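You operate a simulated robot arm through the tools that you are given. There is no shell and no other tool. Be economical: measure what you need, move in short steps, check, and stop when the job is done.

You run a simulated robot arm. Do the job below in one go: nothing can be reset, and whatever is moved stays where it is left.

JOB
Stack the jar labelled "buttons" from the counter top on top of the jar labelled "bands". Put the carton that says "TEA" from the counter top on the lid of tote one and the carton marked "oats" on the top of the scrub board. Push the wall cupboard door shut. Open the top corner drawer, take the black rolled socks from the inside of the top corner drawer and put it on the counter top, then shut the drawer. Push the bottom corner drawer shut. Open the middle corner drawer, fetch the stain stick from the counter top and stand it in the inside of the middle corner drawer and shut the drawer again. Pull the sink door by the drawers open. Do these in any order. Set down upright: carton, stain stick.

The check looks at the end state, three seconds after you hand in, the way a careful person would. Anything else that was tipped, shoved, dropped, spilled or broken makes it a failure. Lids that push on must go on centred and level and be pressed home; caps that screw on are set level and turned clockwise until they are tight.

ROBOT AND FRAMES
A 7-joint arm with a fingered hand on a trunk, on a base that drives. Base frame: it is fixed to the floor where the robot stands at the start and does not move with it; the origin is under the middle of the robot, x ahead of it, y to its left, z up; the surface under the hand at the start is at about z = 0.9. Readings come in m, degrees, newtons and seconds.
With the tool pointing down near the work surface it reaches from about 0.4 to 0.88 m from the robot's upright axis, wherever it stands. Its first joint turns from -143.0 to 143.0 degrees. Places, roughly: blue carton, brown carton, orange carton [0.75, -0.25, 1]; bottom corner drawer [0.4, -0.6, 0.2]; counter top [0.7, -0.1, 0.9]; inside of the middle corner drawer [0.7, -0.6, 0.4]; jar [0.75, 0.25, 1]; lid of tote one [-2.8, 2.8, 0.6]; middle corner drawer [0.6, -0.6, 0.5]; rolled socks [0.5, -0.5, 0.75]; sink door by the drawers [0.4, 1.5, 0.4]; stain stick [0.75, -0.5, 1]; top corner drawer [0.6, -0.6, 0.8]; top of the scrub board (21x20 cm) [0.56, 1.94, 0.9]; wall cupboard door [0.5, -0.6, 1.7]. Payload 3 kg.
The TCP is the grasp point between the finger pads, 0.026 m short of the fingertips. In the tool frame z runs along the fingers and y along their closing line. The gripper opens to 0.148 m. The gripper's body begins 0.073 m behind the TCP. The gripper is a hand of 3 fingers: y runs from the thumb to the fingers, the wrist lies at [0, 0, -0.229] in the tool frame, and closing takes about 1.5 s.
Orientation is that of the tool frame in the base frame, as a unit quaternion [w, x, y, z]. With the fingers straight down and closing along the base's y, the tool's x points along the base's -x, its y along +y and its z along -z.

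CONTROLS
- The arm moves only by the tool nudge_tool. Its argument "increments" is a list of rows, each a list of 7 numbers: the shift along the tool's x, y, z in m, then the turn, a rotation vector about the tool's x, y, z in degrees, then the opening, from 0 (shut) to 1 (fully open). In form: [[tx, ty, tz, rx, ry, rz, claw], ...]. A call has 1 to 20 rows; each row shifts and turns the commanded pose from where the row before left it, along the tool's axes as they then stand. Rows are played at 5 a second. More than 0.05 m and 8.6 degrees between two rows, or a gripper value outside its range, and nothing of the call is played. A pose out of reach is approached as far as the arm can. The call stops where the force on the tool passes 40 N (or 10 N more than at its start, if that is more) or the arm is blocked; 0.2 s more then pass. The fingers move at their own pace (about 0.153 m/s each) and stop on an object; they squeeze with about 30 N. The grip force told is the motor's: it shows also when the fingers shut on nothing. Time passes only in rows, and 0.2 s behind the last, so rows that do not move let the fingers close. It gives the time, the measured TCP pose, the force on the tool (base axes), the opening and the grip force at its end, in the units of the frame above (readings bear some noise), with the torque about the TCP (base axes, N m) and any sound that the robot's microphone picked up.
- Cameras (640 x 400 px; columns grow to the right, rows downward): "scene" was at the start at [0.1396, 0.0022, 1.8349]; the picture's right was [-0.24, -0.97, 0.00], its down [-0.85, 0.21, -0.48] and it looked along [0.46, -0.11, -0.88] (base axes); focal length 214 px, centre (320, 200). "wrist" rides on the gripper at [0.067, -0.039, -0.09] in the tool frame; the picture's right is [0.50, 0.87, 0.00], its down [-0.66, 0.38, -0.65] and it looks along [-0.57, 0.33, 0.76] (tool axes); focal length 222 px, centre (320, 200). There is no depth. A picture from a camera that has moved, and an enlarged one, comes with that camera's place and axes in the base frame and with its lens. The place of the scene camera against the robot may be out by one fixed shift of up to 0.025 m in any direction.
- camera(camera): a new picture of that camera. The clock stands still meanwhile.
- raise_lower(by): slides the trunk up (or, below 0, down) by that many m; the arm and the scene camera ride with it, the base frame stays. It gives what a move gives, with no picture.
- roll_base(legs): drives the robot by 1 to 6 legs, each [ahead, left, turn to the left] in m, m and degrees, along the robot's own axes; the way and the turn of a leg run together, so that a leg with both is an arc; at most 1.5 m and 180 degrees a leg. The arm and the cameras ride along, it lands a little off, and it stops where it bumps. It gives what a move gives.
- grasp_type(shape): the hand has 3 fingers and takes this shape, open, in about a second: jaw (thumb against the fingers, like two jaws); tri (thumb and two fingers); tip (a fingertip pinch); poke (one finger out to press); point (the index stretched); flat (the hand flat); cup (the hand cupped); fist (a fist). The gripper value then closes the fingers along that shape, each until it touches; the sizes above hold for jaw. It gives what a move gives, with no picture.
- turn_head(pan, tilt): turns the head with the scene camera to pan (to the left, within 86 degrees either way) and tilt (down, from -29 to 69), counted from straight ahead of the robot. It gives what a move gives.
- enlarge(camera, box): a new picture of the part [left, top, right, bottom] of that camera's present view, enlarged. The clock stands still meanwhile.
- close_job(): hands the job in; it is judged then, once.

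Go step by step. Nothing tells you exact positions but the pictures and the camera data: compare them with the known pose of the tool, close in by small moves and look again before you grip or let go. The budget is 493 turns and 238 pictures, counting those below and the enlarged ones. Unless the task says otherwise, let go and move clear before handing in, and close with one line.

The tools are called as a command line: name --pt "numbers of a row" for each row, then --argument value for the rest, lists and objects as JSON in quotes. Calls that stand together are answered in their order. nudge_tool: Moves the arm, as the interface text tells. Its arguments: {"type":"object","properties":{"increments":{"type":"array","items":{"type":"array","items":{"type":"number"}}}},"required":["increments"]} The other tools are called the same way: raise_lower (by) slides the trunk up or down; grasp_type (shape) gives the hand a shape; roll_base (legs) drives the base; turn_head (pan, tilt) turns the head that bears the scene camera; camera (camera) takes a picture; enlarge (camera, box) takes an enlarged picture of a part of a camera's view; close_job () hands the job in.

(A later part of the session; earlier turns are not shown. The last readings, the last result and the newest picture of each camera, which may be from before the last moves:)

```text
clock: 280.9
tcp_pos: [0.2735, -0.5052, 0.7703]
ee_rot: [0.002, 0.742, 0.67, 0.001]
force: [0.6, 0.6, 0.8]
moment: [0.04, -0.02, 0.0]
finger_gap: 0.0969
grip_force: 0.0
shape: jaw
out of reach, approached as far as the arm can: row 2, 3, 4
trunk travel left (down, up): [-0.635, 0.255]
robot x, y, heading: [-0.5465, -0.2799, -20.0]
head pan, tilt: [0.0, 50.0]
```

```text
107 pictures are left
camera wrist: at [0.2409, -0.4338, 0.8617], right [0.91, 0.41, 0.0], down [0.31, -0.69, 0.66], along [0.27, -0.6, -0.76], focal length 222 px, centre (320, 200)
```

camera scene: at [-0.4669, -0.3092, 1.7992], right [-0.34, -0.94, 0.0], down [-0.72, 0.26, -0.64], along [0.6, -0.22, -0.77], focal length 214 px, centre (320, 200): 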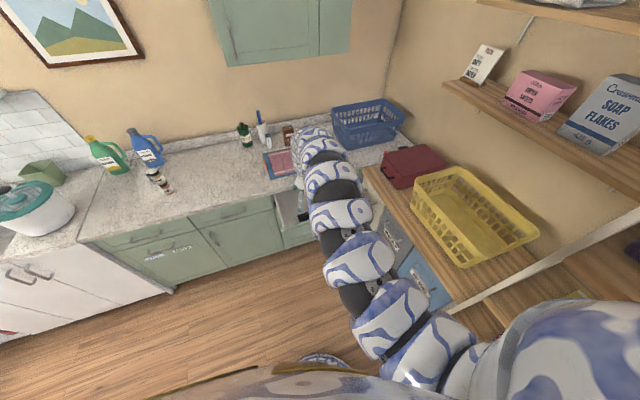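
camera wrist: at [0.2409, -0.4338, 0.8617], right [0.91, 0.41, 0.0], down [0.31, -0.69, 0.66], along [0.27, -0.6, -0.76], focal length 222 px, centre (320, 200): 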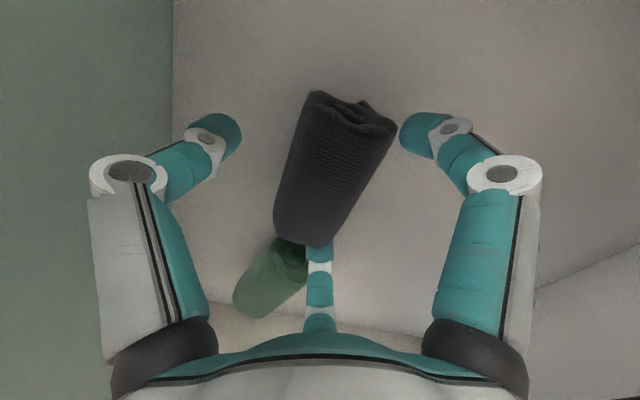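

roll_base --legs '[[0.014, 0.005, 0]]'

raise_lower --by -0.026

camera --camera "wrist"

```text
clock: 281.7
tcp_pos: [0.2884, -0.5052, 0.7702]
ee_rot: [0.001, 0.743, 0.669, 0.002]
force: [0.3, -0.5, -0.4]
moment: [-0.02, -0.01, -0.03]
finger_gap: 0.0963
grip_force: 0.0
shape: jaw
trunk travel left (down, up): [-0.635, 0.255]
robot x, y, heading: [-0.5338, -0.2836, -19.8]
head pan, tilt: [0.0, 50.0]
```

```text
clock: 282.4
tcp_pos: [0.2898, -0.5057, 0.7473]
ee_rot: [0.004, 0.743, 0.669, 0.003]
force: [0.6, 0.3, 21.5]
moment: [-0.03, -0.06, 0.02]
finger_gap: 0.095
grip_force: 0.1
shape: jaw
trunk travel left (down, up): [-0.609, 0.281]
robot x, y, heading: [-0.5327, -0.282, -20.0]
head pan, tilt: [0.0, 50.0]
```

```text
106 pictures are left
camera wrist: at [0.2559, -0.434, 0.8385], right [0.91, 0.41, 0.01], down [0.3, -0.69, 0.66], along [0.27, -0.6, -0.75], focal length 222 px, centre (320, 200)
```

wrist: 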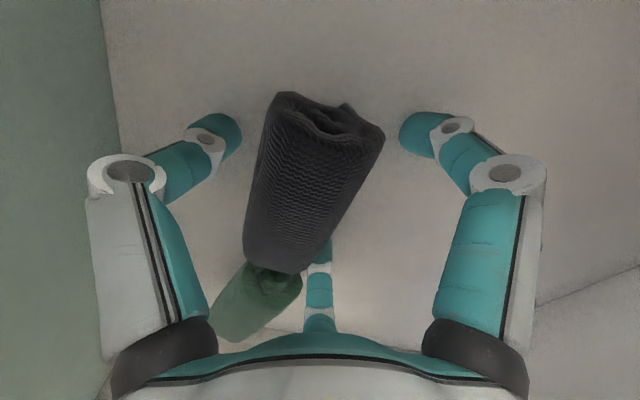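

nudge_tool --pt "0 0 -0.004 0 0 0 0.5" --pt "0 0 0 0 0 0 0.3" --pt "0 0 0 0 0 0 0" --pt "0 0 0 0 0 0 0" --pt "0 0 0 0 0 0 0" --pt "0 0 0 0 0 0 0"

raise_lower --by 0.2

camera --camera "wrist"

```text
clock: 283.8
tcp_pos: [0.2871, -0.5068, 0.7492]
ee_rot: [0.001, 0.742, 0.67, 0.001]
force: [0.1, -1.1, -0.6]
moment: [0.01, -0.01, -0.03]
finger_gap: 0.0268
grip_force: 30.5
shape: jaw
trunk travel left (down, up): [-0.609, 0.281]
robot x, y, heading: [-0.5327, -0.2822, -20.1]
head pan, tilt: [0.0, 50.0]
```

```text
clock: 286.0
tcp_pos: [0.2878, -0.5064, 0.9499]
ee_rot: [0.0, 0.743, 0.669, 0.0]
force: [-0.3, 0.6, -0.6]
moment: [0.0, 0.01, 0.05]
finger_gap: 0.027
grip_force: 30.0
shape: jaw
trunk travel left (down, up): [-0.809, 0.081]
robot x, y, heading: [-0.5339, -0.2804, -19.9]
head pan, tilt: [0.0, 50.0]
```

```text
105 pictures are left
camera wrist: at [0.2554, -0.4342, 1.0396], right [0.91, 0.41, 0.0], down [0.31, -0.69, 0.66], along [0.27, -0.6, -0.76], focal length 222 px, centre (320, 200)
```

wrist: 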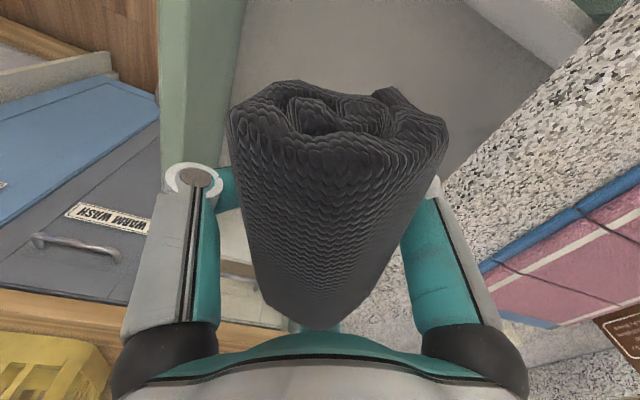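

raise_lower --by 0.05

roll_base --legs '[[0.135, 0.39, 0]]'

camera --camera "wrist"

turn_head --pan 15 --tilt 50

camera --camera "scene"

```text
clock: 286.9
tcp_pos: [0.2876, -0.506, 0.9991]
ee_rot: [0.001, 0.742, 0.67, 0.001]
force: [-0.3, -0.3, -1.2]
moment: [-0.02, 0.01, -0.03]
finger_gap: 0.0266
grip_force: 30.3
shape: jaw
trunk travel left (down, up): [-0.859, 0.031]
robot x, y, heading: [-0.534, -0.2776, -20.0]
head pan, tilt: [0.0, 50.0]
```

```text
clock: 289.4
tcp_pos: [0.5479, -0.1836, 0.9986]
ee_rot: [0.001, 0.742, 0.67, 0.001]
force: [-0.4, -0.7, -0.2]
moment: [-0.03, -0.04, -0.01]
finger_gap: 0.0269
grip_force: 29.6
shape: jaw
trunk travel left (down, up): [-0.859, 0.031]
robot x, y, heading: [-0.2698, 0.0406, -19.9]
head pan, tilt: [0.0, 50.0]
```

```text
104 pictures are left
camera wrist: at [0.5146, -0.1121, 1.0895], right [0.91, 0.41, 0.0], down [0.31, -0.69, 0.66], along [0.27, -0.6, -0.75], focal length 222 px, centre (320, 200)
```

wrist: 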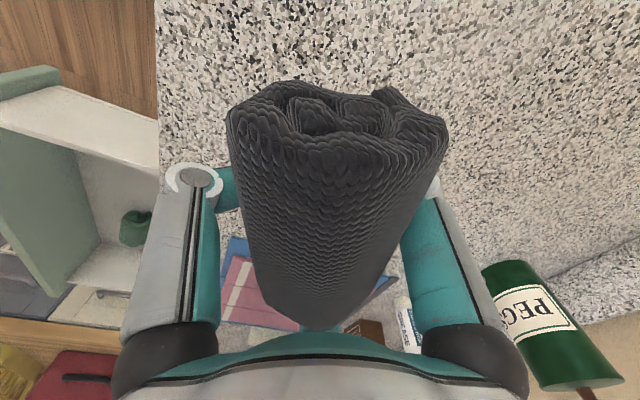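

```text
clock: 290.2
tcp_pos: [0.5463, -0.1833, 0.9996]
ee_rot: [0.001, 0.742, 0.67, 0.001]
force: [-0.4, 0.1, -0.4]
moment: [0.01, 0.01, 0.01]
finger_gap: 0.0266
grip_force: 29.7
shape: jaw
trunk travel left (down, up): [-0.859, 0.031]
robot x, y, heading: [-0.2766, 0.0368, -20.0]
head pan, tilt: [15.0, 50.0]
```

```text
103 pictures are left
camera scene: at [-0.1258, 0.0239, 1.9132], right [-0.09, -1.0, 0.0], down [-0.76, 0.07, -0.64], along [0.64, -0.06, -0.77], focal length 214 px, centre (320, 200)
```

scene: 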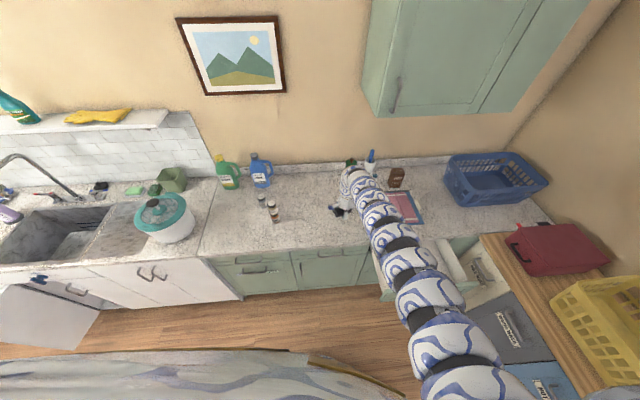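

nudge_tool --pt "0 0 0.03 0 0 0 0" --pt "0 0 0.02 0 0 0 0" --pt "0 0 0.01 0 0 0 0" --pt "0 0 0.008 0 0 0 0" --pt "0 0 0 0 0 0 0"

camera --camera "wrist"

enlarge --camera "scene" --box '[290, 150, 430, 250]'

```text
clock: 291.4
tcp_pos: [0.5264, -0.1826, 0.9511]
ee_rot: [0.002, 0.742, 0.67, 0.002]
force: [-0.3, -0.6, -0.7]
moment: [0.01, 0.02, -0.02]
finger_gap: 0.0266
grip_force: 29.8
shape: jaw
out of reach, approached as far as the arm can: row 1, 2, 3, 4
trunk travel left (down, up): [-0.859, 0.031]
robot x, y, heading: [-0.2735, 0.0431, -20.0]
head pan, tilt: [15.0, 50.0]
```

```text
102 pictures are left
camera wrist: at [0.4935, -0.1124, 1.042], right [0.91, 0.41, 0.0], down [0.31, -0.69, 0.66], along [0.27, -0.6, -0.75], focal length 222 px, centre (320, 200)
```

wrist: 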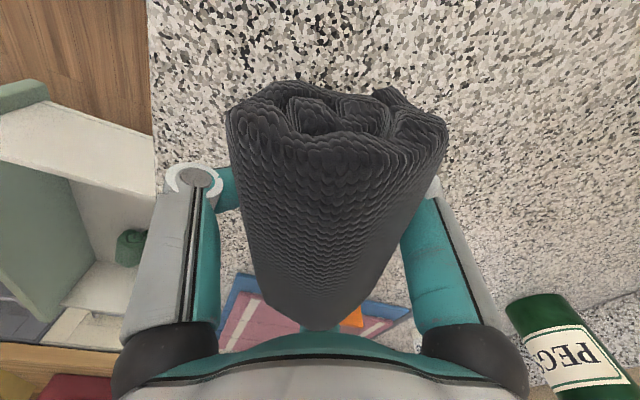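

```text
4.00 times, centred on (360, 200) of scene
camera zoom: at [-0.1261, 0.0233, 1.9132], right [-0.09, -1.0, 0.0], down [-0.76, 0.07, -0.64], along [0.64, -0.05, -0.77], focal length 858 px, centre (160, 200)
```

zoom: 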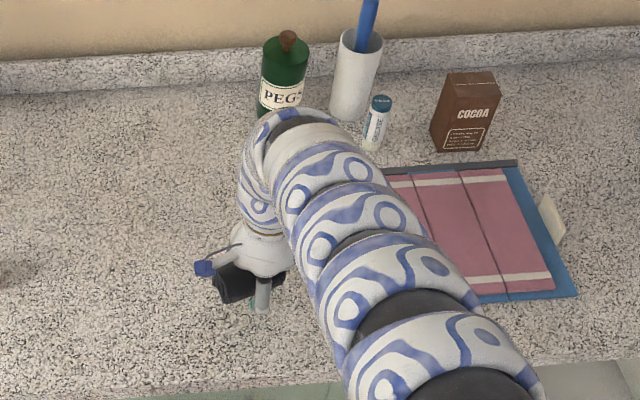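

raise_lower --by -0.021

```text
clock: 292.1
tcp_pos: [0.5255, -0.1839, 0.93]
ee_rot: [0.002, 0.743, 0.669, 0.002]
force: [-0.1, -0.3, -1.3]
moment: [0.0, 0.01, -0.01]
finger_gap: 0.0266
grip_force: 30.4
shape: jaw
trunk travel left (down, up): [-0.838, 0.052]
robot x, y, heading: [-0.2721, 0.0416, -19.9]
head pan, tilt: [15.0, 50.0]
```

nudge_tool --pt "0 0 0 0 0 0 0.25" --pt "0 0 0 0 0 0 0.4" --pt "0 0 0 0 0 0 0.7" --pt "0 0 0 0 0 0 1" --pt "0 0 0 0 0 0 1"

raise_lower --by 0.03

nudge_tool --pt "0 0 -0.03 0 0 0 1" --pt "0 0 -0.03 0 0 0 1" --pt "0 0 -0.03 0 0 0 1" --pt "0 0 0 0 0 0 1"

camera --camera "wrist"

```text
clock: 293.3
tcp_pos: [0.5248, -0.1825, 0.9303]
ee_rot: [0.002, 0.743, 0.67, 0.001]
force: [-0.1, 0.5, -0.7]
moment: [-0.01, 0.01, 0.0]
finger_gap: 0.148
grip_force: 0.0
shape: jaw
trunk travel left (down, up): [-0.838, 0.052]
robot x, y, heading: [-0.2741, 0.0418, -19.8]
head pan, tilt: [15.0, 50.0]
```

```text
clock: 294.0
tcp_pos: [0.5259, -0.1842, 0.9602]
ee_rot: [0.001, 0.742, 0.67, 0.002]
force: [0.3, 0.3, 0.5]
moment: [0.0, -0.02, -0.04]
finger_gap: 0.1479
grip_force: 0.1
shape: jaw
trunk travel left (down, up): [-0.868, 0.022]
robot x, y, heading: [-0.2777, 0.0427, -20.0]
head pan, tilt: [15.0, 50.0]
```

```text
clock: 295.0
tcp_pos: [0.5256, -0.1846, 1.0502]
ee_rot: [0.001, 0.743, 0.669, 0.001]
force: [-0.7, -0.1, -0.2]
moment: [-0.02, 0.0, -0.03]
finger_gap: 0.148
grip_force: 0.0
shape: jaw
trunk travel left (down, up): [-0.868, 0.022]
robot x, y, heading: [-0.2702, 0.0399, -19.8]
head pan, tilt: [15.0, 50.0]
```

```text
100 pictures are left
camera wrist: at [0.4935, -0.1124, 1.1409], right [0.91, 0.41, 0.0], down [0.31, -0.69, 0.66], along [0.27, -0.6, -0.76], focal length 222 px, centre (320, 200)
```

wrist: 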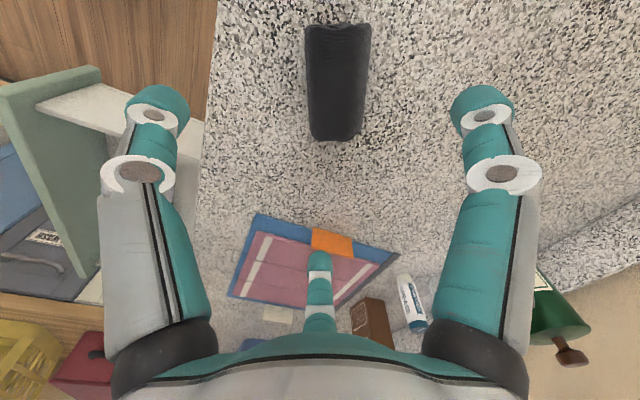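

roll_base --legs '[[-0.45, -0.165, 0]]'

nudge_tool --pt "0 0 0 -8 0 0 0.5" --pt "0 0 0 -8 0 0 0.3" --pt "0 0 0 -8 0 0 0" --pt "0 0 0 -8 0 0 0" --pt "0 0 0 -8 0 0 0" --pt "0 0 0 -8 0 0 0" --pt "0 0 0 -8 0 0 0" --pt "0 0 0 -8 0 0 0" --pt "0 0 0 -8 0 0 0" --pt "0 0 0 -8 0 0 0" --pt "0 0 0 -8 0 0 0" --pt "0 0 0 0 0 0 0"

camera --camera "wrist"

```text
clock: 297.9
tcp_pos: [0.0453, -0.1853, 1.0502]
ee_rot: [0.002, 0.741, 0.671, 0.002]
force: [0.1, 0.1, 0.3]
moment: [0.01, 0.0, 0.04]
finger_gap: 0.1479
grip_force: 0.0
shape: jaw
trunk travel left (down, up): [-0.868, 0.022]
robot x, y, heading: [-0.7551, 0.0333, -19.7]
head pan, tilt: [15.0, 50.0]
```

```text
clock: 300.5
tcp_pos: [0.0648, -0.1976, 1.0316]
ee_rot: [0.475, 0.582, 0.531, 0.392]
force: [-0.1, 1.0, 0.3]
moment: [-0.03, -0.01, 0.0]
finger_gap: 0.0
grip_force: 29.8
shape: jaw
out of reach, approached as far as the arm can: row 4, 5, 6, 7, 8
trunk travel left (down, up): [-0.868, 0.022]
robot x, y, heading: [-0.7583, 0.0345, -19.7]
head pan, tilt: [15.0, 50.0]
```

```text
99 pictures are left
camera wrist: at [-0.0232, -0.1186, 1.0126], right [0.28, 0.51, 0.81], down [-0.62, -0.55, 0.56], along [0.73, -0.66, 0.16], focal length 222 px, centre (320, 200)
```

wrist: 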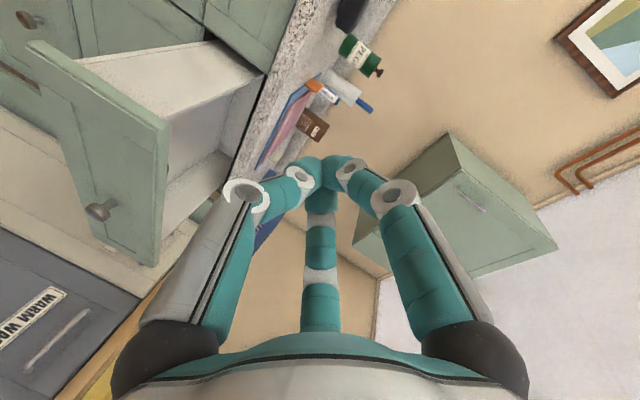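

raise_lower --by -0.25

roll_base --legs '[[0.083, -0.316, 0]]'

camera --camera "wrist"

turn_head --pan 0 --tilt 40

camera --camera "scene"

```text
clock: 303.1
tcp_pos: [0.0639, -0.1975, 0.7812]
ee_rot: [0.475, 0.582, 0.532, 0.391]
force: [0.1, -0.1, -0.5]
moment: [-0.01, 0.0, 0.02]
finger_gap: 0.0
grip_force: 30.1
shape: jaw
trunk travel left (down, up): [-0.618, 0.272]
robot x, y, heading: [-0.7551, 0.0313, -19.6]
head pan, tilt: [15.0, 50.0]
```

```text
clock: 305.2
tcp_pos: [0.0371, -0.526, 0.781]
ee_rot: [0.475, 0.582, 0.532, 0.391]
force: [0.3, -0.3, 0.0]
moment: [-0.03, -0.01, -0.03]
finger_gap: 0.0
grip_force: 29.9
shape: jaw
trunk travel left (down, up): [-0.618, 0.272]
robot x, y, heading: [-0.7848, -0.2924, -19.8]
head pan, tilt: [15.0, 50.0]
```

```text
98 pictures are left
camera wrist: at [-0.0516, -0.4468, 0.7623], right [0.28, 0.51, 0.81], down [-0.62, -0.55, 0.56], along [0.73, -0.66, 0.16], focal length 222 px, centre (320, 200)
```

wrist: 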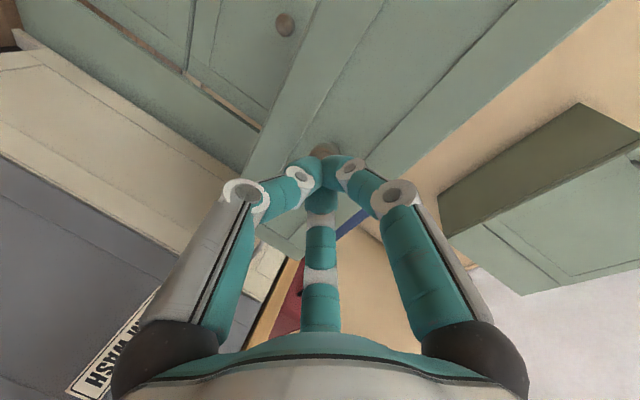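

```text
clock: 306.0
tcp_pos: [0.0364, -0.5255, 0.7805]
ee_rot: [0.475, 0.582, 0.532, 0.391]
force: [-0.2, 0.0, 0.2]
moment: [-0.01, 0.0, -0.04]
finger_gap: 0.0002
grip_force: 30.0
shape: jaw
trunk travel left (down, up): [-0.618, 0.272]
robot x, y, heading: [-0.7814, -0.2892, -19.9]
head pan, tilt: [0.0, 40.0]
```

```text
97 pictures are left
camera scene: at [-0.6325, -0.3292, 1.6863], right [-0.34, -0.94, 0.0], down [-0.61, 0.22, -0.77], along [0.72, -0.26, -0.64], focal length 214 px, centre (320, 200)
```

scene: 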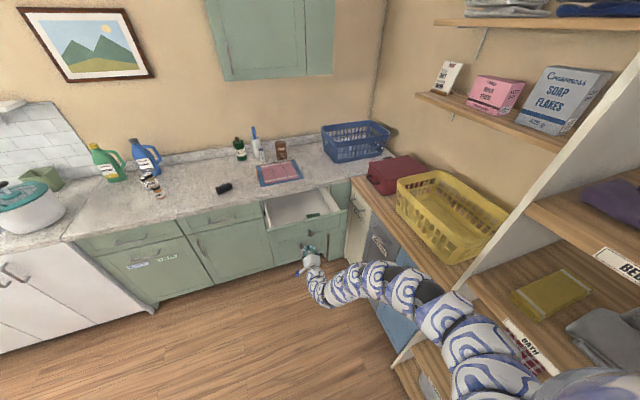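

roll_base --legs '[[0.0, 0.02, 0], [0.28, 0.102, 0]]'

camera --camera "scene"

```text
clock: 308.4
tcp_pos: [0.3434, -0.5027, 0.782]
ee_rot: [0.474, 0.582, 0.533, 0.391]
force: [1.4, -1.2, -0.3]
moment: [0.0, 0.0, -0.02]
finger_gap: 0.0001
grip_force: 30.0
shape: jaw
trunk travel left (down, up): [-0.618, 0.272]
robot x, y, heading: [-0.4758, -0.2697, -19.7]
head pan, tilt: [0.0, 40.0]
```

```text
96 pictures are left
camera scene: at [-0.3251, -0.3093, 1.6863], right [-0.34, -0.94, 0.0], down [-0.61, 0.22, -0.77], along [0.72, -0.26, -0.64], focal length 214 px, centre (320, 200)
```

scene: 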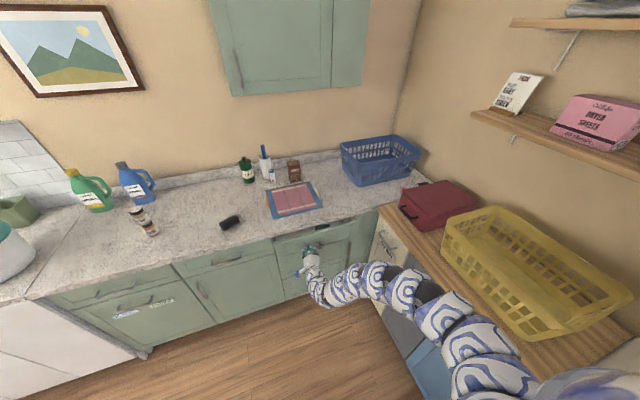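

roll_base --legs '[[0.06, 0.022, 0], [0.035, 0.0125, 0]]'

enlarge --camera "scene" --box '[220, 190, 420, 310]'

```text
clock: 309.9
tcp_pos: [0.4205, -0.5017, 0.7763]
ee_rot: [0.471, 0.585, 0.534, 0.389]
force: [-16.5, -0.4, 1.6]
moment: [-0.01, 0.01, -0.07]
finger_gap: 0.0001
grip_force: 29.9
shape: jaw
trunk travel left (down, up): [-0.618, 0.272]
robot x, y, heading: [-0.3904, -0.2756, -19.6]
head pan, tilt: [0.0, 40.0]
stopped in leg 2: the force on the tool passed its limit at 133 N (the readings are from after the stop); the commanded pose is now the measured one
```

```text
3.20 times, centred on (320, 250) of scene
camera zoom: at [-0.2452, -0.3092, 1.6865], right [-0.34, -0.94, 0.0], down [-0.6, 0.22, -0.77], along [0.72, -0.26, -0.64], focal length 686 px, centre (320, 40)
```

zoom: 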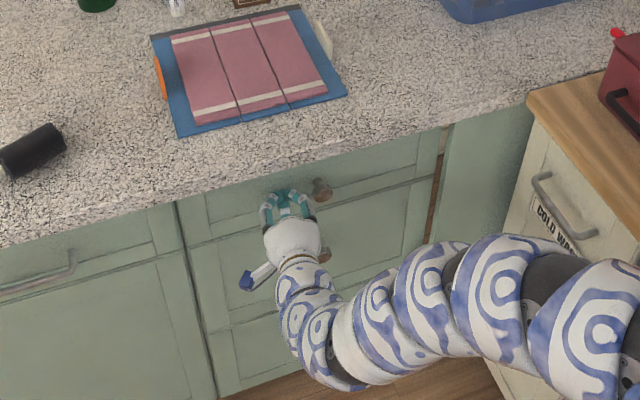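

roll_base --legs '[[-0.105, -0.088, 0]]'

raise_lower --by -0.14

nudge_tool --pt "0 0 0 0 0 0 0.3" --pt "0 0 0 0 0 0 0.5" --pt "0 0 0 0 0 0 0.5"

camera --camera "wrist"

```text
clock: 311.2
tcp_pos: [0.2932, -0.5513, 0.7779]
ee_rot: [0.472, 0.584, 0.533, 0.389]
force: [0.0, 0.7, -0.5]
moment: [0.01, -0.03, 0.01]
finger_gap: 0.0
grip_force: 30.3
shape: jaw
trunk travel left (down, up): [-0.618, 0.272]
robot x, y, heading: [-0.5238, -0.3191, -19.7]
head pan, tilt: [0.0, 40.0]
```

```text
clock: 312.9
tcp_pos: [0.294, -0.5508, 0.6361]
ee_rot: [0.472, 0.584, 0.533, 0.389]
force: [0.3, 0.9, 0.0]
moment: [0.0, -0.04, 0.0]
finger_gap: 0.0
grip_force: 30.5
shape: jaw
trunk travel left (down, up): [-0.478, 0.412]
robot x, y, heading: [-0.5222, -0.3185, -19.9]
head pan, tilt: [0.0, 40.0]
```

```text
clock: 313.7
tcp_pos: [0.2938, -0.551, 0.6357]
ee_rot: [0.471, 0.584, 0.535, 0.388]
force: [0.0, -0.1, 0.2]
moment: [0.02, -0.02, 0.04]
finger_gap: 0.0736
grip_force: 0.1
shape: jaw
trunk travel left (down, up): [-0.478, 0.412]
robot x, y, heading: [-0.5253, -0.3191, -19.9]
head pan, tilt: [0.0, 40.0]
```

```text
94 pictures are left
camera wrist: at [0.2051, -0.472, 0.619], right [0.29, 0.51, 0.81], down [-0.61, -0.55, 0.56], along [0.74, -0.66, 0.15], focal length 222 px, centre (320, 200)
```

wrist: 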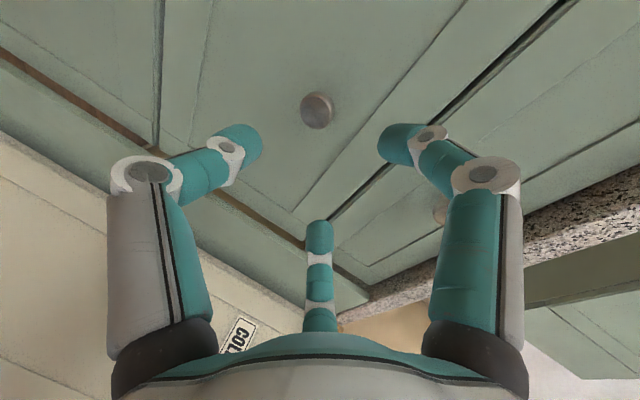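

nudge_tool --pt "0 0 0.03 0 0 0 0.5" --pt "0 0 0.03 0 0 0 0.5" --pt "0 0 0.03 0 0 0 0.5" --pt "0 0 0.015 0 0 0 0.5" --pt "0 0 0 0 0 0 0.5"

camera --camera "wrist"

```text
clock: 314.9
tcp_pos: [0.3943, -0.5652, 0.6119]
ee_rot: [0.472, 0.585, 0.532, 0.389]
force: [0.6, -0.1, 0.1]
moment: [0.01, -0.02, 0.02]
finger_gap: 0.0737
grip_force: 0.1
shape: jaw
trunk travel left (down, up): [-0.478, 0.412]
robot x, y, heading: [-0.5248, -0.3183, -19.7]
head pan, tilt: [0.0, 40.0]
```

```text
93 pictures are left
camera wrist: at [0.3063, -0.4873, 0.5944], right [0.29, 0.51, 0.81], down [-0.62, -0.55, 0.56], along [0.73, -0.66, 0.15], focal length 222 px, centre (320, 200)
```

wrist: 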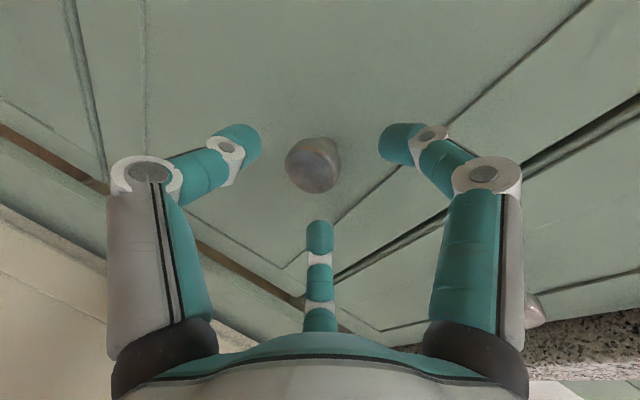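

nudge_tool --pt "0 -0.002 0.01 0 0 0 0.5" --pt "0 0 0.009 0 0 0 0.5" --pt "0 0 0 0 0 0 0.3" --pt "0 0 0 0 0 0 0" --pt "0 0 0 0 0 0 0" --pt "0 0 0 0 0 0 0"

camera --camera "wrist"

```text
clock: 316.3
tcp_pos: [0.4119, -0.566, 0.6136]
ee_rot: [0.472, 0.584, 0.534, 0.388]
force: [2.8, 0.3, -1.4]
moment: [0.06, 0.04, 0.45]
finger_gap: 0.0254
grip_force: 29.7
shape: jaw
out of reach, approached as far as the arm can: row 1
trunk travel left (down, up): [-0.478, 0.412]
robot x, y, heading: [-0.5261, -0.3161, -20.0]
head pan, tilt: [0.0, 40.0]
```

```text
92 pictures are left
camera wrist: at [0.3248, -0.4879, 0.5953], right [0.29, 0.51, 0.81], down [-0.61, -0.55, 0.56], along [0.74, -0.66, 0.15], focal length 222 px, centre (320, 200)
```

wrist: 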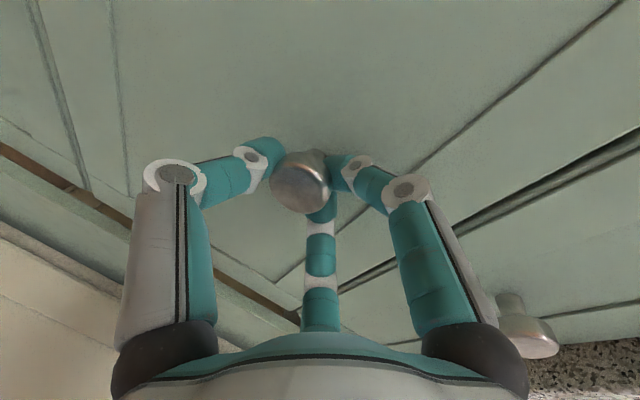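

roll_base --legs '[[-0.28, -0.1, 0]]'

camera --camera "scene"

```text
clock: 318.3
tcp_pos: [0.1198, -0.5656, 0.6129]
ee_rot: [0.472, 0.584, 0.534, 0.388]
force: [-1.6, -5.4, -4.5]
moment: [0.0, 0.22, 0.36]
finger_gap: 0.0251
grip_force: 30.4
shape: jaw
trunk travel left (down, up): [-0.478, 0.412]
robot x, y, heading: [-0.8182, -0.3173, -19.6]
head pan, tilt: [0.0, 40.0]
```

```text
91 pictures are left
camera scene: at [-0.6653, -0.3562, 1.5463], right [-0.34, -0.94, 0.0], down [-0.61, 0.22, -0.77], along [0.72, -0.26, -0.64], focal length 214 px, centre (320, 200)
```

scene: 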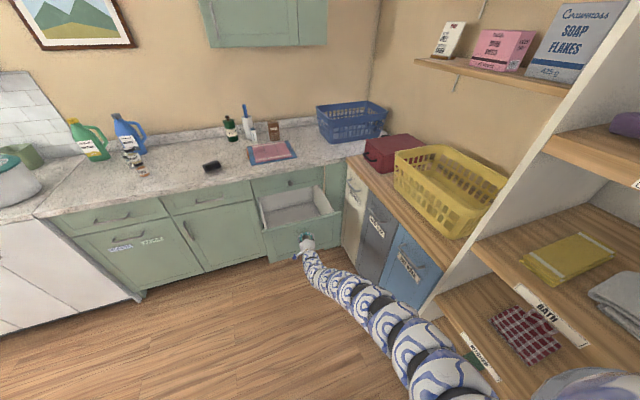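

nudge_tool --pt "0 0 0 0 0 0 0.3" --pt "0 0 0 0 0 0 0.6" --pt "0 0 0 0 0 0 0.6"

roll_base --legs '[[-0.13, -0.047, 0]]'

raise_lower --by 0.37

nudge_tool --pt "0 0 0 8 0 0 1" --pt "0 0 -0.03 8 0 0 1" --pt "0 0 -0.03 8 0 0 1" --pt "0 0 0 8 0 0 1" --pt "0 0 0 8 0 0 1" --pt "0 0 0 8 0 0 1" --pt "0 0 0 8 0 0 1" --pt "0 0 0 8 0 0 1" --pt "0 0 0 8 0 0 1" --pt "0 0 0 6 0 0 1" --pt "0 0 0 0 0 0 1"

camera --camera "scene"

```text
clock: 319.1
tcp_pos: [0.1201, -0.5658, 0.6137]
ee_rot: [0.472, 0.583, 0.534, 0.389]
force: [-0.4, 0.9, -0.6]
moment: [-0.03, 0.0, 0.02]
finger_gap: 0.088
grip_force: 0.1
shape: jaw
trunk travel left (down, up): [-0.478, 0.412]
robot x, y, heading: [-0.8181, -0.3166, -19.7]
head pan, tilt: [0.0, 40.0]
```

```text
clock: 320.4
tcp_pos: [-0.019, -0.5644, 0.6128]
ee_rot: [0.472, 0.584, 0.534, 0.389]
force: [0.0, 0.2, 0.9]
moment: [0.01, 0.02, 0.01]
finger_gap: 0.0881
grip_force: 0.1
shape: jaw
trunk travel left (down, up): [-0.478, 0.412]
robot x, y, heading: [-0.955, -0.3186, -19.8]
head pan, tilt: [0.0, 40.0]
```

```text
clock: 324.0
tcp_pos: [-0.0201, -0.5655, 0.9831]
ee_rot: [0.472, 0.584, 0.535, 0.388]
force: [0.5, -0.6, -0.1]
moment: [0.03, -0.01, 0.01]
finger_gap: 0.0882
grip_force: 0.1
shape: jaw
trunk travel left (down, up): [-0.848, 0.042]
robot x, y, heading: [-0.9556, -0.3193, -19.7]
head pan, tilt: [0.0, 40.0]
```

```text
clock: 326.4
tcp_pos: [-0.068, -0.5728, 1.0117]
ee_rot: [0.127, 0.749, 0.648, 0.049]
force: [0.4, 1.2, 0.7]
moment: [-0.01, -0.03, 0.0]
finger_gap: 0.1481
grip_force: 0.0
shape: jaw
out of reach, approached as far as the arm can: row 6, 7, 9, 10
trunk travel left (down, up): [-0.848, 0.042]
robot x, y, heading: [-0.9582, -0.3198, -19.6]
head pan, tilt: [0.0, 40.0]
```

```text
90 pictures are left
camera scene: at [-0.8044, -0.3556, 1.9163], right [-0.34, -0.94, 0.0], down [-0.61, 0.22, -0.77], along [0.72, -0.26, -0.64], focal length 214 px, centre (320, 200)
```

scene: 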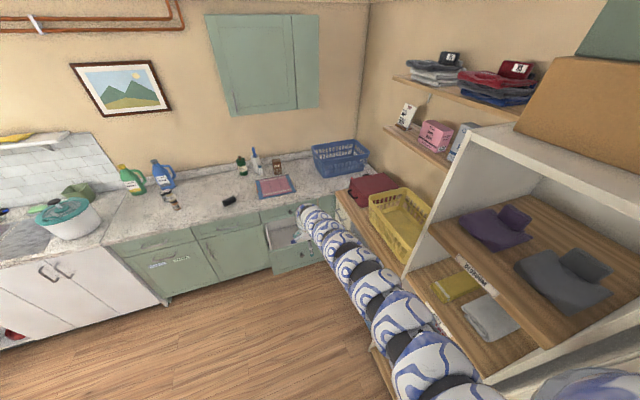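

nudge_tool --pt "0.0046 -0.03 -0.015 0 0 0 1" --pt "0.0046 -0.03 -0.015 0 0 0 1" --pt "0.0046 -0.03 -0.015 0 0 0 1" --pt "0 0 0 8 0 0 1" --pt "0 0 0 7.7 0 0 1" --pt "0 0 0 0 0 0 1"

```text
clock: 327.8
tcp_pos: [-0.1613, -0.5417, 1.0297]
ee_rot: [0.025, 0.759, 0.65, -0.04]
force: [0.3, -0.2, 0.1]
moment: [0.02, 0.03, -0.01]
finger_gap: 0.1479
grip_force: 0.1
shape: jaw
trunk travel left (down, up): [-0.848, 0.042]
robot x, y, heading: [-0.9565, -0.3148, -19.8]
head pan, tilt: [0.0, 40.0]
```

nudge_tool --pt "0 0 0 -1.6 5.2 0 0.5" --pt "0 0 -0.03 0 0 0 0.5" --pt "0 0 0 0 0 0 0.5"

roll_base --legs '[[0.7316, 0.495, 0]]'

camera --camera "wrist"

camera --camera "scene"

```text
clock: 328.6
tcp_pos: [-0.1616, -0.5438, 1.0607]
ee_rot: [0.005, 0.76, 0.65, 0.003]
force: [0.4, 0.0, -0.5]
moment: [0.06, 0.01, -0.02]
finger_gap: 0.0746
grip_force: 0.1
shape: jaw
trunk travel left (down, up): [-0.848, 0.042]
robot x, y, heading: [-0.9547, -0.3191, -19.6]
head pan, tilt: [0.0, 40.0]
```

```text
clock: 333.3
tcp_pos: [0.6968, -0.3194, 1.0598]
ee_rot: [0.005, 0.759, 0.651, 0.004]
force: [0.0, -0.1, -0.5]
moment: [0.0, 0.01, 0.0]
finger_gap: 0.0745
grip_force: 0.1
shape: jaw
trunk travel left (down, up): [-0.848, 0.042]
robot x, y, heading: [-0.0973, -0.0945, -19.7]
head pan, tilt: [0.0, 40.0]
```

```text
89 pictures are left
camera wrist: at [0.6673, -0.2456, 1.1506], right [0.93, 0.36, 0.01], down [0.27, -0.7, 0.66], along [0.25, -0.61, -0.75], focal length 222 px, centre (320, 200)
```

wrist: 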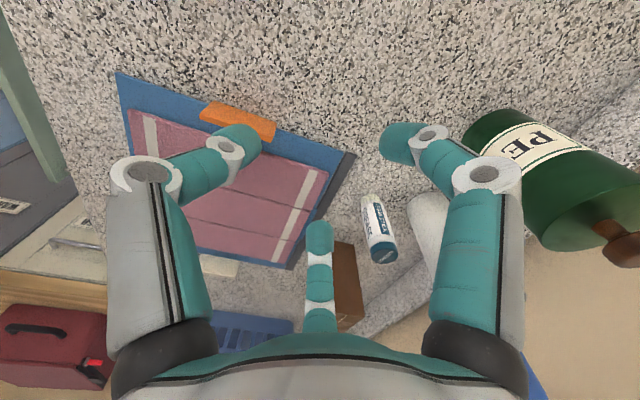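

```text
88 pictures are left
camera scene: at [0.0546, -0.1337, 1.9163], right [-0.33, -0.94, 0.0], down [-0.61, 0.21, -0.77], along [0.72, -0.26, -0.64], focal length 214 px, centre (320, 200)
```

scene: 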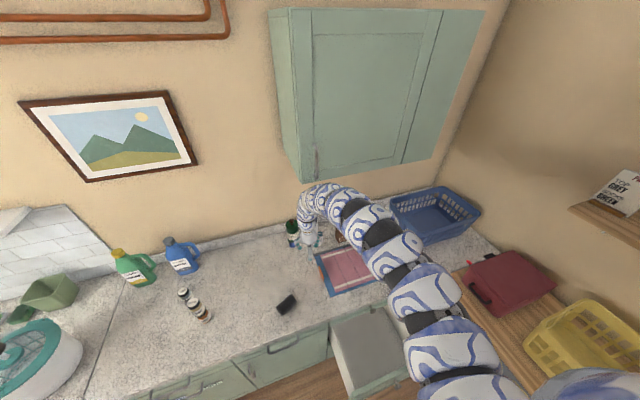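

nudge_tool --pt "-0.0355 -0.008 0 0 0 0 0.4" --pt "-0.0355 -0.008 0 0 0 0 0.4" --pt "-0.0355 -0.008 0 0 0 0 0.4" --pt "-0.0355 -0.008 0 0 0 0 0.4" --pt "0 0 0 0 0 -8.2 0.4" --pt "0 0 0 0 0 -8.2 0.4" --pt "0 0 0 0 0 -8.2 0.4" --pt "0 0 0 0 0 -8.2 0.4" --pt "0 0 0 0 0 -8.2 0.4" --pt "0 0 0 0 0 -8.2 0.4" --pt "0 0 0 0 0 -8.2 0.4" --pt "0 0 0 0 0 -8.2 0.4" --pt "0 0 0 0 0 -8.2 0.4" --pt "0 0 0 0 0 -8.2 0.4" --pt "0 0 0 0 0 -8.2 0.4" --pt "0 0 0 0 0 0 0.4"

camera --camera "wrist"

```text
clock: 336.7
tcp_pos: [0.6437, -0.4533, 1.0598]
ee_rot: [0.005, 0.074, 0.997, -0.001]
force: [-1.2, 0.4, -0.1]
moment: [-0.01, 0.01, 0.01]
finger_gap: 0.0592
grip_force: 0.0
shape: jaw
trunk travel left (down, up): [-0.848, 0.042]
robot x, y, heading: [-0.0987, -0.097, -19.4]
head pan, tilt: [0.0, 40.0]
```

```text
87 pictures are left
camera wrist: at [0.5697, -0.4823, 1.1507], right [-0.37, 0.93, -0.01], down [0.7, 0.28, 0.66], along [0.62, 0.24, -0.75], focal length 222 px, centre (320, 200)
```

wrist: 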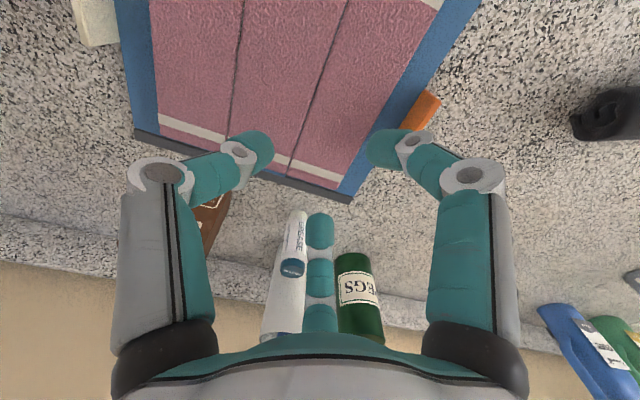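

roll_base --legs '[[0.1136, 0.111, 0]]'

camera --camera "wrist"

turn_head --pan -20 --tilt 60

camera --camera "scene"

```text
clock: 337.8
tcp_pos: [0.7055, -0.4216, 1.0541]
ee_rot: [-0.003, 0.083, 0.997, 0.0]
force: [0.5, -0.8, -0.9]
moment: [0.0, 0.01, 0.01]
finger_gap: 0.0597
grip_force: 0.0
shape: jaw
trunk travel left (down, up): [-0.848, 0.042]
robot x, y, heading: [-0.0145, -0.0547, -20.1]
head pan, tilt: [0.0, 40.0]
stopped in leg 1: the robot was blocked; the commanded pose is now the measured one
```

```text
86 pictures are left
camera wrist: at [0.633, -0.4494, 1.1456], right [-0.35, 0.94, 0.0], down [0.71, 0.26, 0.65], along [0.61, 0.23, -0.76], focal length 222 px, centre (320, 200)
```

wrist: 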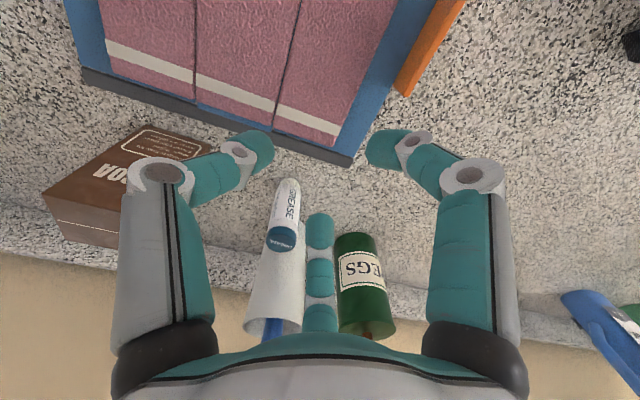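

```text
clock: 338.6
tcp_pos: [0.7065, -0.4201, 1.0534]
ee_rot: [-0.002, 0.083, 0.997, 0.001]
force: [-0.1, -1.1, -0.7]
moment: [0.0, 0.0, 0.0]
finger_gap: 0.0591
grip_force: 0.0
shape: jaw
trunk travel left (down, up): [-0.848, 0.042]
robot x, y, heading: [-0.0145, -0.0567, -19.8]
head pan, tilt: [-20.0, 60.0]
```

```text
85 pictures are left
camera scene: at [0.0976, -0.1098, 1.8899], right [-0.64, -0.77, 0.0], down [-0.66, 0.55, -0.5], along [0.39, -0.32, -0.86], focal length 214 px, centre (320, 200)
```

scene: 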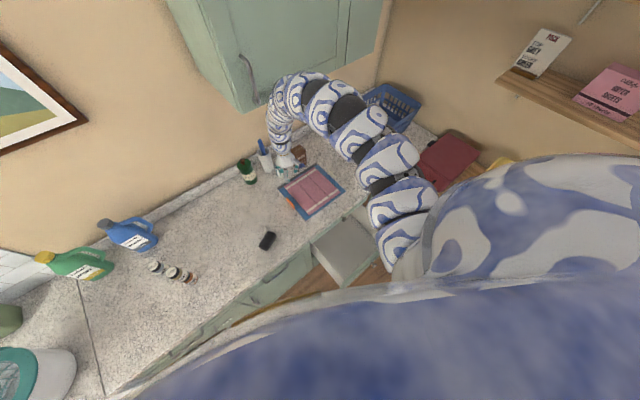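

nudge_tool --pt "0 0 0 0 -6 0 0.4" --pt "0 0 0 0 -6 0 0.4" --pt "0 0 0 0 -6 0 0.4" --pt "-0.03 0.005 0.01 0 0 0 0.4" --pt "-0.03 0.005 0.01 0 0 0 0.4" --pt "0 0 0 0 0 0 0.4"

camera --camera "wrist"

camera --camera "scene"

```text
clock: 340.1
tcp_pos: [0.7982, -0.4169, 1.0537]
ee_rot: [0.153, 0.081, 0.985, -0.012]
force: [0.2, -0.5, 0.1]
moment: [-0.02, -0.02, 0.03]
finger_gap: 0.0595
grip_force: 0.1
shape: jaw
out of reach, approached as far as the arm can: row 3
trunk travel left (down, up): [-0.848, 0.042]
robot x, y, heading: [-0.0122, -0.0535, -19.5]
head pan, tilt: [-20.0, 60.0]
```

```text
84 pictures are left
camera wrist: at [0.7007, -0.4389, 1.1195], right [-0.33, 0.93, -0.15], down [0.48, 0.3, 0.82], along [0.81, 0.2, -0.55], focal length 222 px, centre (320, 200)
```

wrist: 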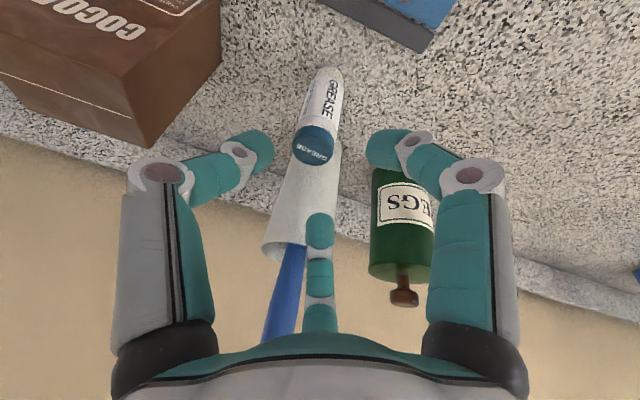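

```text
83 pictures are left
camera scene: at [0.1079, -0.1096, 1.8896], right [-0.64, -0.77, 0.0], down [-0.67, 0.55, -0.5], along [0.38, -0.32, -0.87], focal length 214 px, centre (320, 200)
```

scene: 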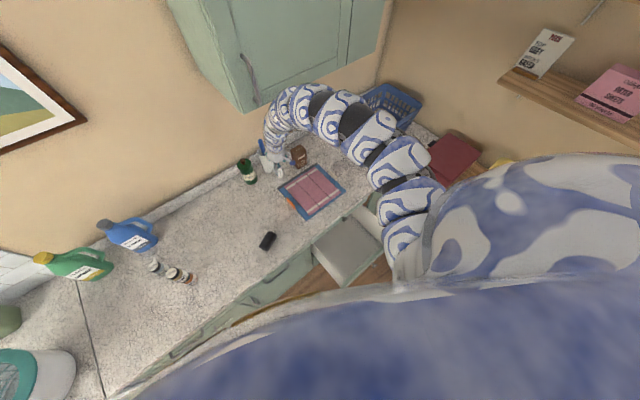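

nudge_tool --pt "0.006 -0.001 0.025 0 0 0 0.4" --pt "0.005 -0.0005 0.025 0 0 0 0.4" --pt "0.003 0 0.017 0 0 0 0.4" --pt "0 0 0 0 0 0 0.4"

camera --camera "wrist"

```text
clock: 341.1
tcp_pos: [0.8047, -0.4187, 0.9853]
ee_rot: [0.153, 0.081, 0.985, -0.012]
force: [0.0, 0.3, 0.6]
moment: [0.0, 0.01, -0.02]
finger_gap: 0.0594
grip_force: 0.0
shape: jaw
trunk travel left (down, up): [-0.848, 0.042]
robot x, y, heading: [-0.0142, -0.0556, -19.5]
head pan, tilt: [-20.0, 60.0]
```

```text
82 pictures are left
camera wrist: at [0.707, -0.4419, 1.0504], right [-0.33, 0.93, -0.15], down [0.48, 0.3, 0.82], along [0.81, 0.2, -0.55], focal length 222 px, centre (320, 200)
```

wrist: 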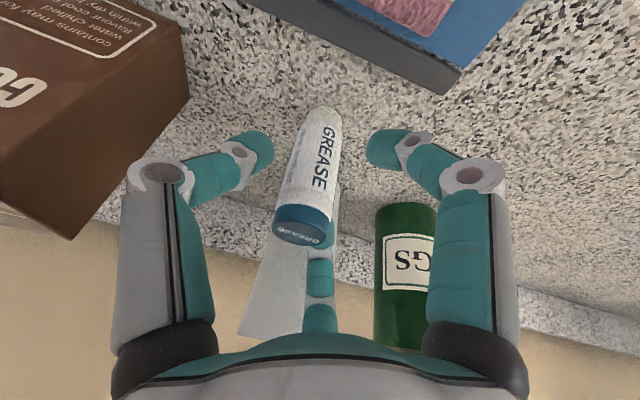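

nudge_tool --pt "0.0 -0.006 0.0 0 0 0 0.4" --pt "0.005 0 0.0165 0 0 0 0.4" --pt "0 0 0 0 0 0 0.2" --pt "0 0 0 0 0 0 0" --pt "0 0 0 0 0 0 0" --pt "0 0 0 0 0 0 0"

camera --camera "wrist"

```text
clock: 342.4
tcp_pos: [0.8033, -0.4242, 0.9671]
ee_rot: [0.153, 0.081, 0.985, -0.013]
force: [-1.2, 0.2, 0.9]
moment: [0.01, 0.03, -0.02]
finger_gap: 0.0273
grip_force: 30.2
shape: jaw
trunk travel left (down, up): [-0.848, 0.042]
robot x, y, heading: [-0.0172, -0.0527, -19.8]
head pan, tilt: [-20.0, 60.0]
```

```text
81 pictures are left
camera wrist: at [0.7066, -0.4477, 1.0335], right [-0.33, 0.93, -0.15], down [0.48, 0.3, 0.82], along [0.81, 0.2, -0.55], focal length 222 px, centre (320, 200)
```

wrist: 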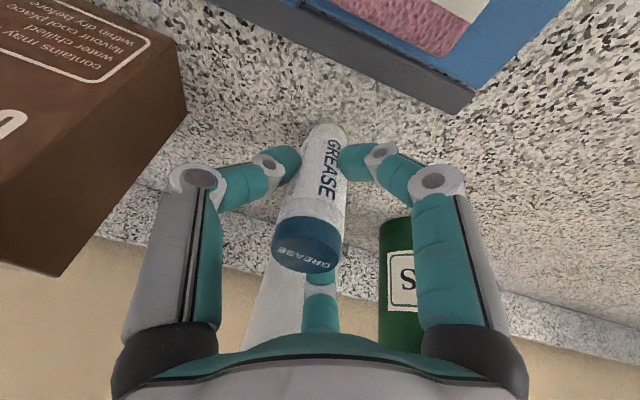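

nudge_tool --pt "-0.006 0 -0.019 0 0 0 0" --pt "-0.009 0 -0.0286 0 0 0 0" --pt "0 0 0 0 0 0 0"

roll_base --legs '[[-0.2, -0.07, 0]]'

camera --camera "wrist"

camera --camera "scene"

```text
clock: 343.2
tcp_pos: [0.8035, -0.4248, 1.0167]
ee_rot: [0.152, 0.081, 0.985, -0.012]
force: [-0.6, 0.5, -1.9]
moment: [0.0, 0.0, -0.01]
finger_gap: 0.0272
grip_force: 29.9
shape: jaw
trunk travel left (down, up): [-0.848, 0.042]
robot x, y, heading: [-0.0152, -0.0522, -19.6]
head pan, tilt: [-20.0, 60.0]
```

```text
clock: 344.9
tcp_pos: [0.5902, -0.4205, 1.017]
ee_rot: [0.153, 0.081, 0.985, -0.012]
force: [-0.8, -1.0, -0.7]
moment: [0.0, -0.01, -0.04]
finger_gap: 0.0272
grip_force: 29.9
shape: jaw
trunk travel left (down, up): [-0.848, 0.042]
robot x, y, heading: [-0.2256, -0.0556, -20.1]
head pan, tilt: [-20.0, 60.0]
```

```text
80 pictures are left
camera wrist: at [0.4929, -0.4448, 1.0838], right [-0.33, 0.93, -0.15], down [0.48, 0.3, 0.82], along [0.81, 0.2, -0.55], focal length 222 px, centre (320, 200)
```

wrist: 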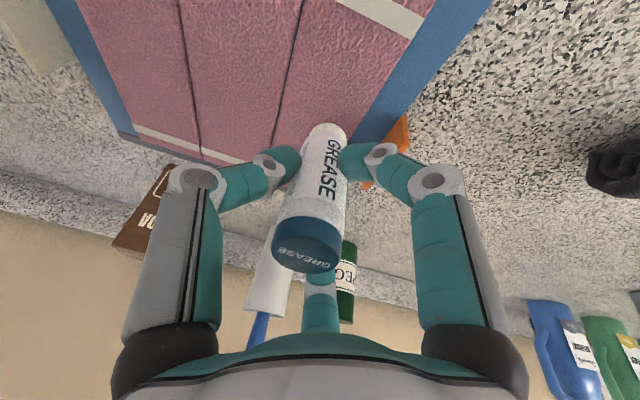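

```text
79 pictures are left
camera scene: at [-0.106, -0.1067, 1.8897], right [-0.64, -0.77, 0.0], down [-0.66, 0.56, -0.5], along [0.38, -0.32, -0.87], focal length 214 px, centre (320, 200)
```

scene: 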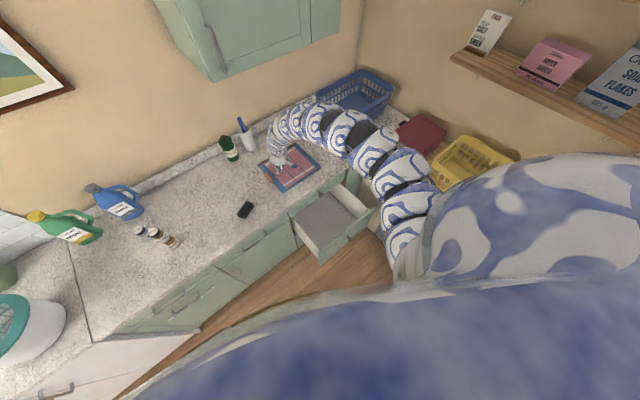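

roll_base --legs '[[-0.264, -0.181, 0]]'

camera --camera "wrist"

turn_head --pan -5 --tilt 50

camera --camera "scene"

```text
clock: 347.0
tcp_pos: [0.2795, -0.5006, 1.0167]
ee_rot: [0.154, 0.08, 0.985, -0.013]
force: [0.5, 0.0, -1.9]
moment: [-0.02, -0.01, 0.03]
finger_gap: 0.0272
grip_force: 29.3
shape: jaw
trunk travel left (down, up): [-0.848, 0.042]
robot x, y, heading: [-0.5386, -0.1306, -20.0]
head pan, tilt: [-20.0, 60.0]
```

```text
78 pictures are left
camera wrist: at [0.1822, -0.5237, 1.0835], right [-0.33, 0.93, -0.15], down [0.48, 0.3, 0.82], along [0.81, 0.2, -0.55], focal length 222 px, centre (320, 200)
```

wrist: 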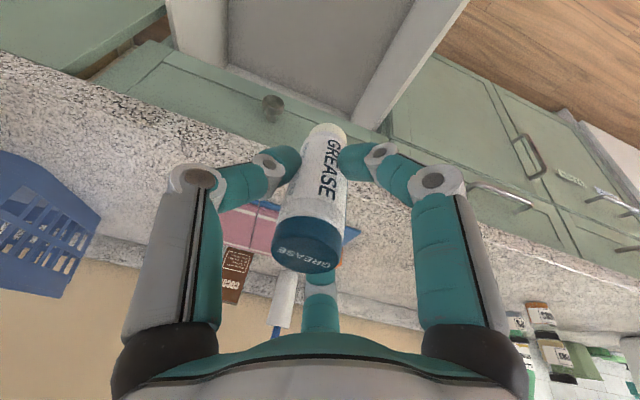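

```text
clock: 347.8
tcp_pos: [0.2801, -0.5002, 1.0156]
ee_rot: [0.153, 0.081, 0.985, -0.013]
force: [-0.3, 0.4, -1.2]
moment: [-0.01, -0.02, 0.03]
finger_gap: 0.0273
grip_force: 29.7
shape: jaw
trunk travel left (down, up): [-0.848, 0.042]
robot x, y, heading: [-0.5371, -0.1313, -20.2]
head pan, tilt: [-5.0, 50.0]
```

```text
77 pictures are left
camera scene: at [-0.3967, -0.1752, 1.9021], right [-0.42, -0.91, 0.0], down [-0.7, 0.32, -0.64], along [0.58, -0.27, -0.77], focal length 214 px, centre (320, 200)
```

scene: 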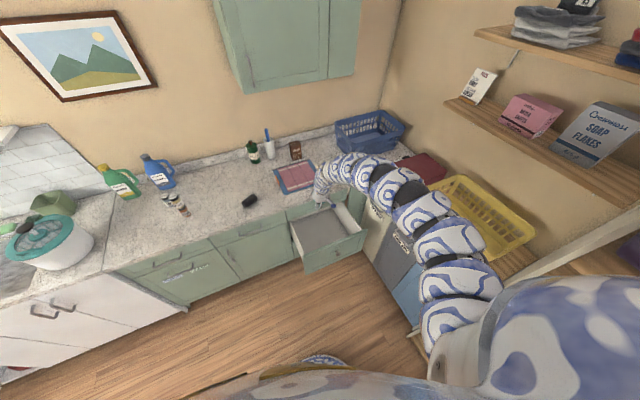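

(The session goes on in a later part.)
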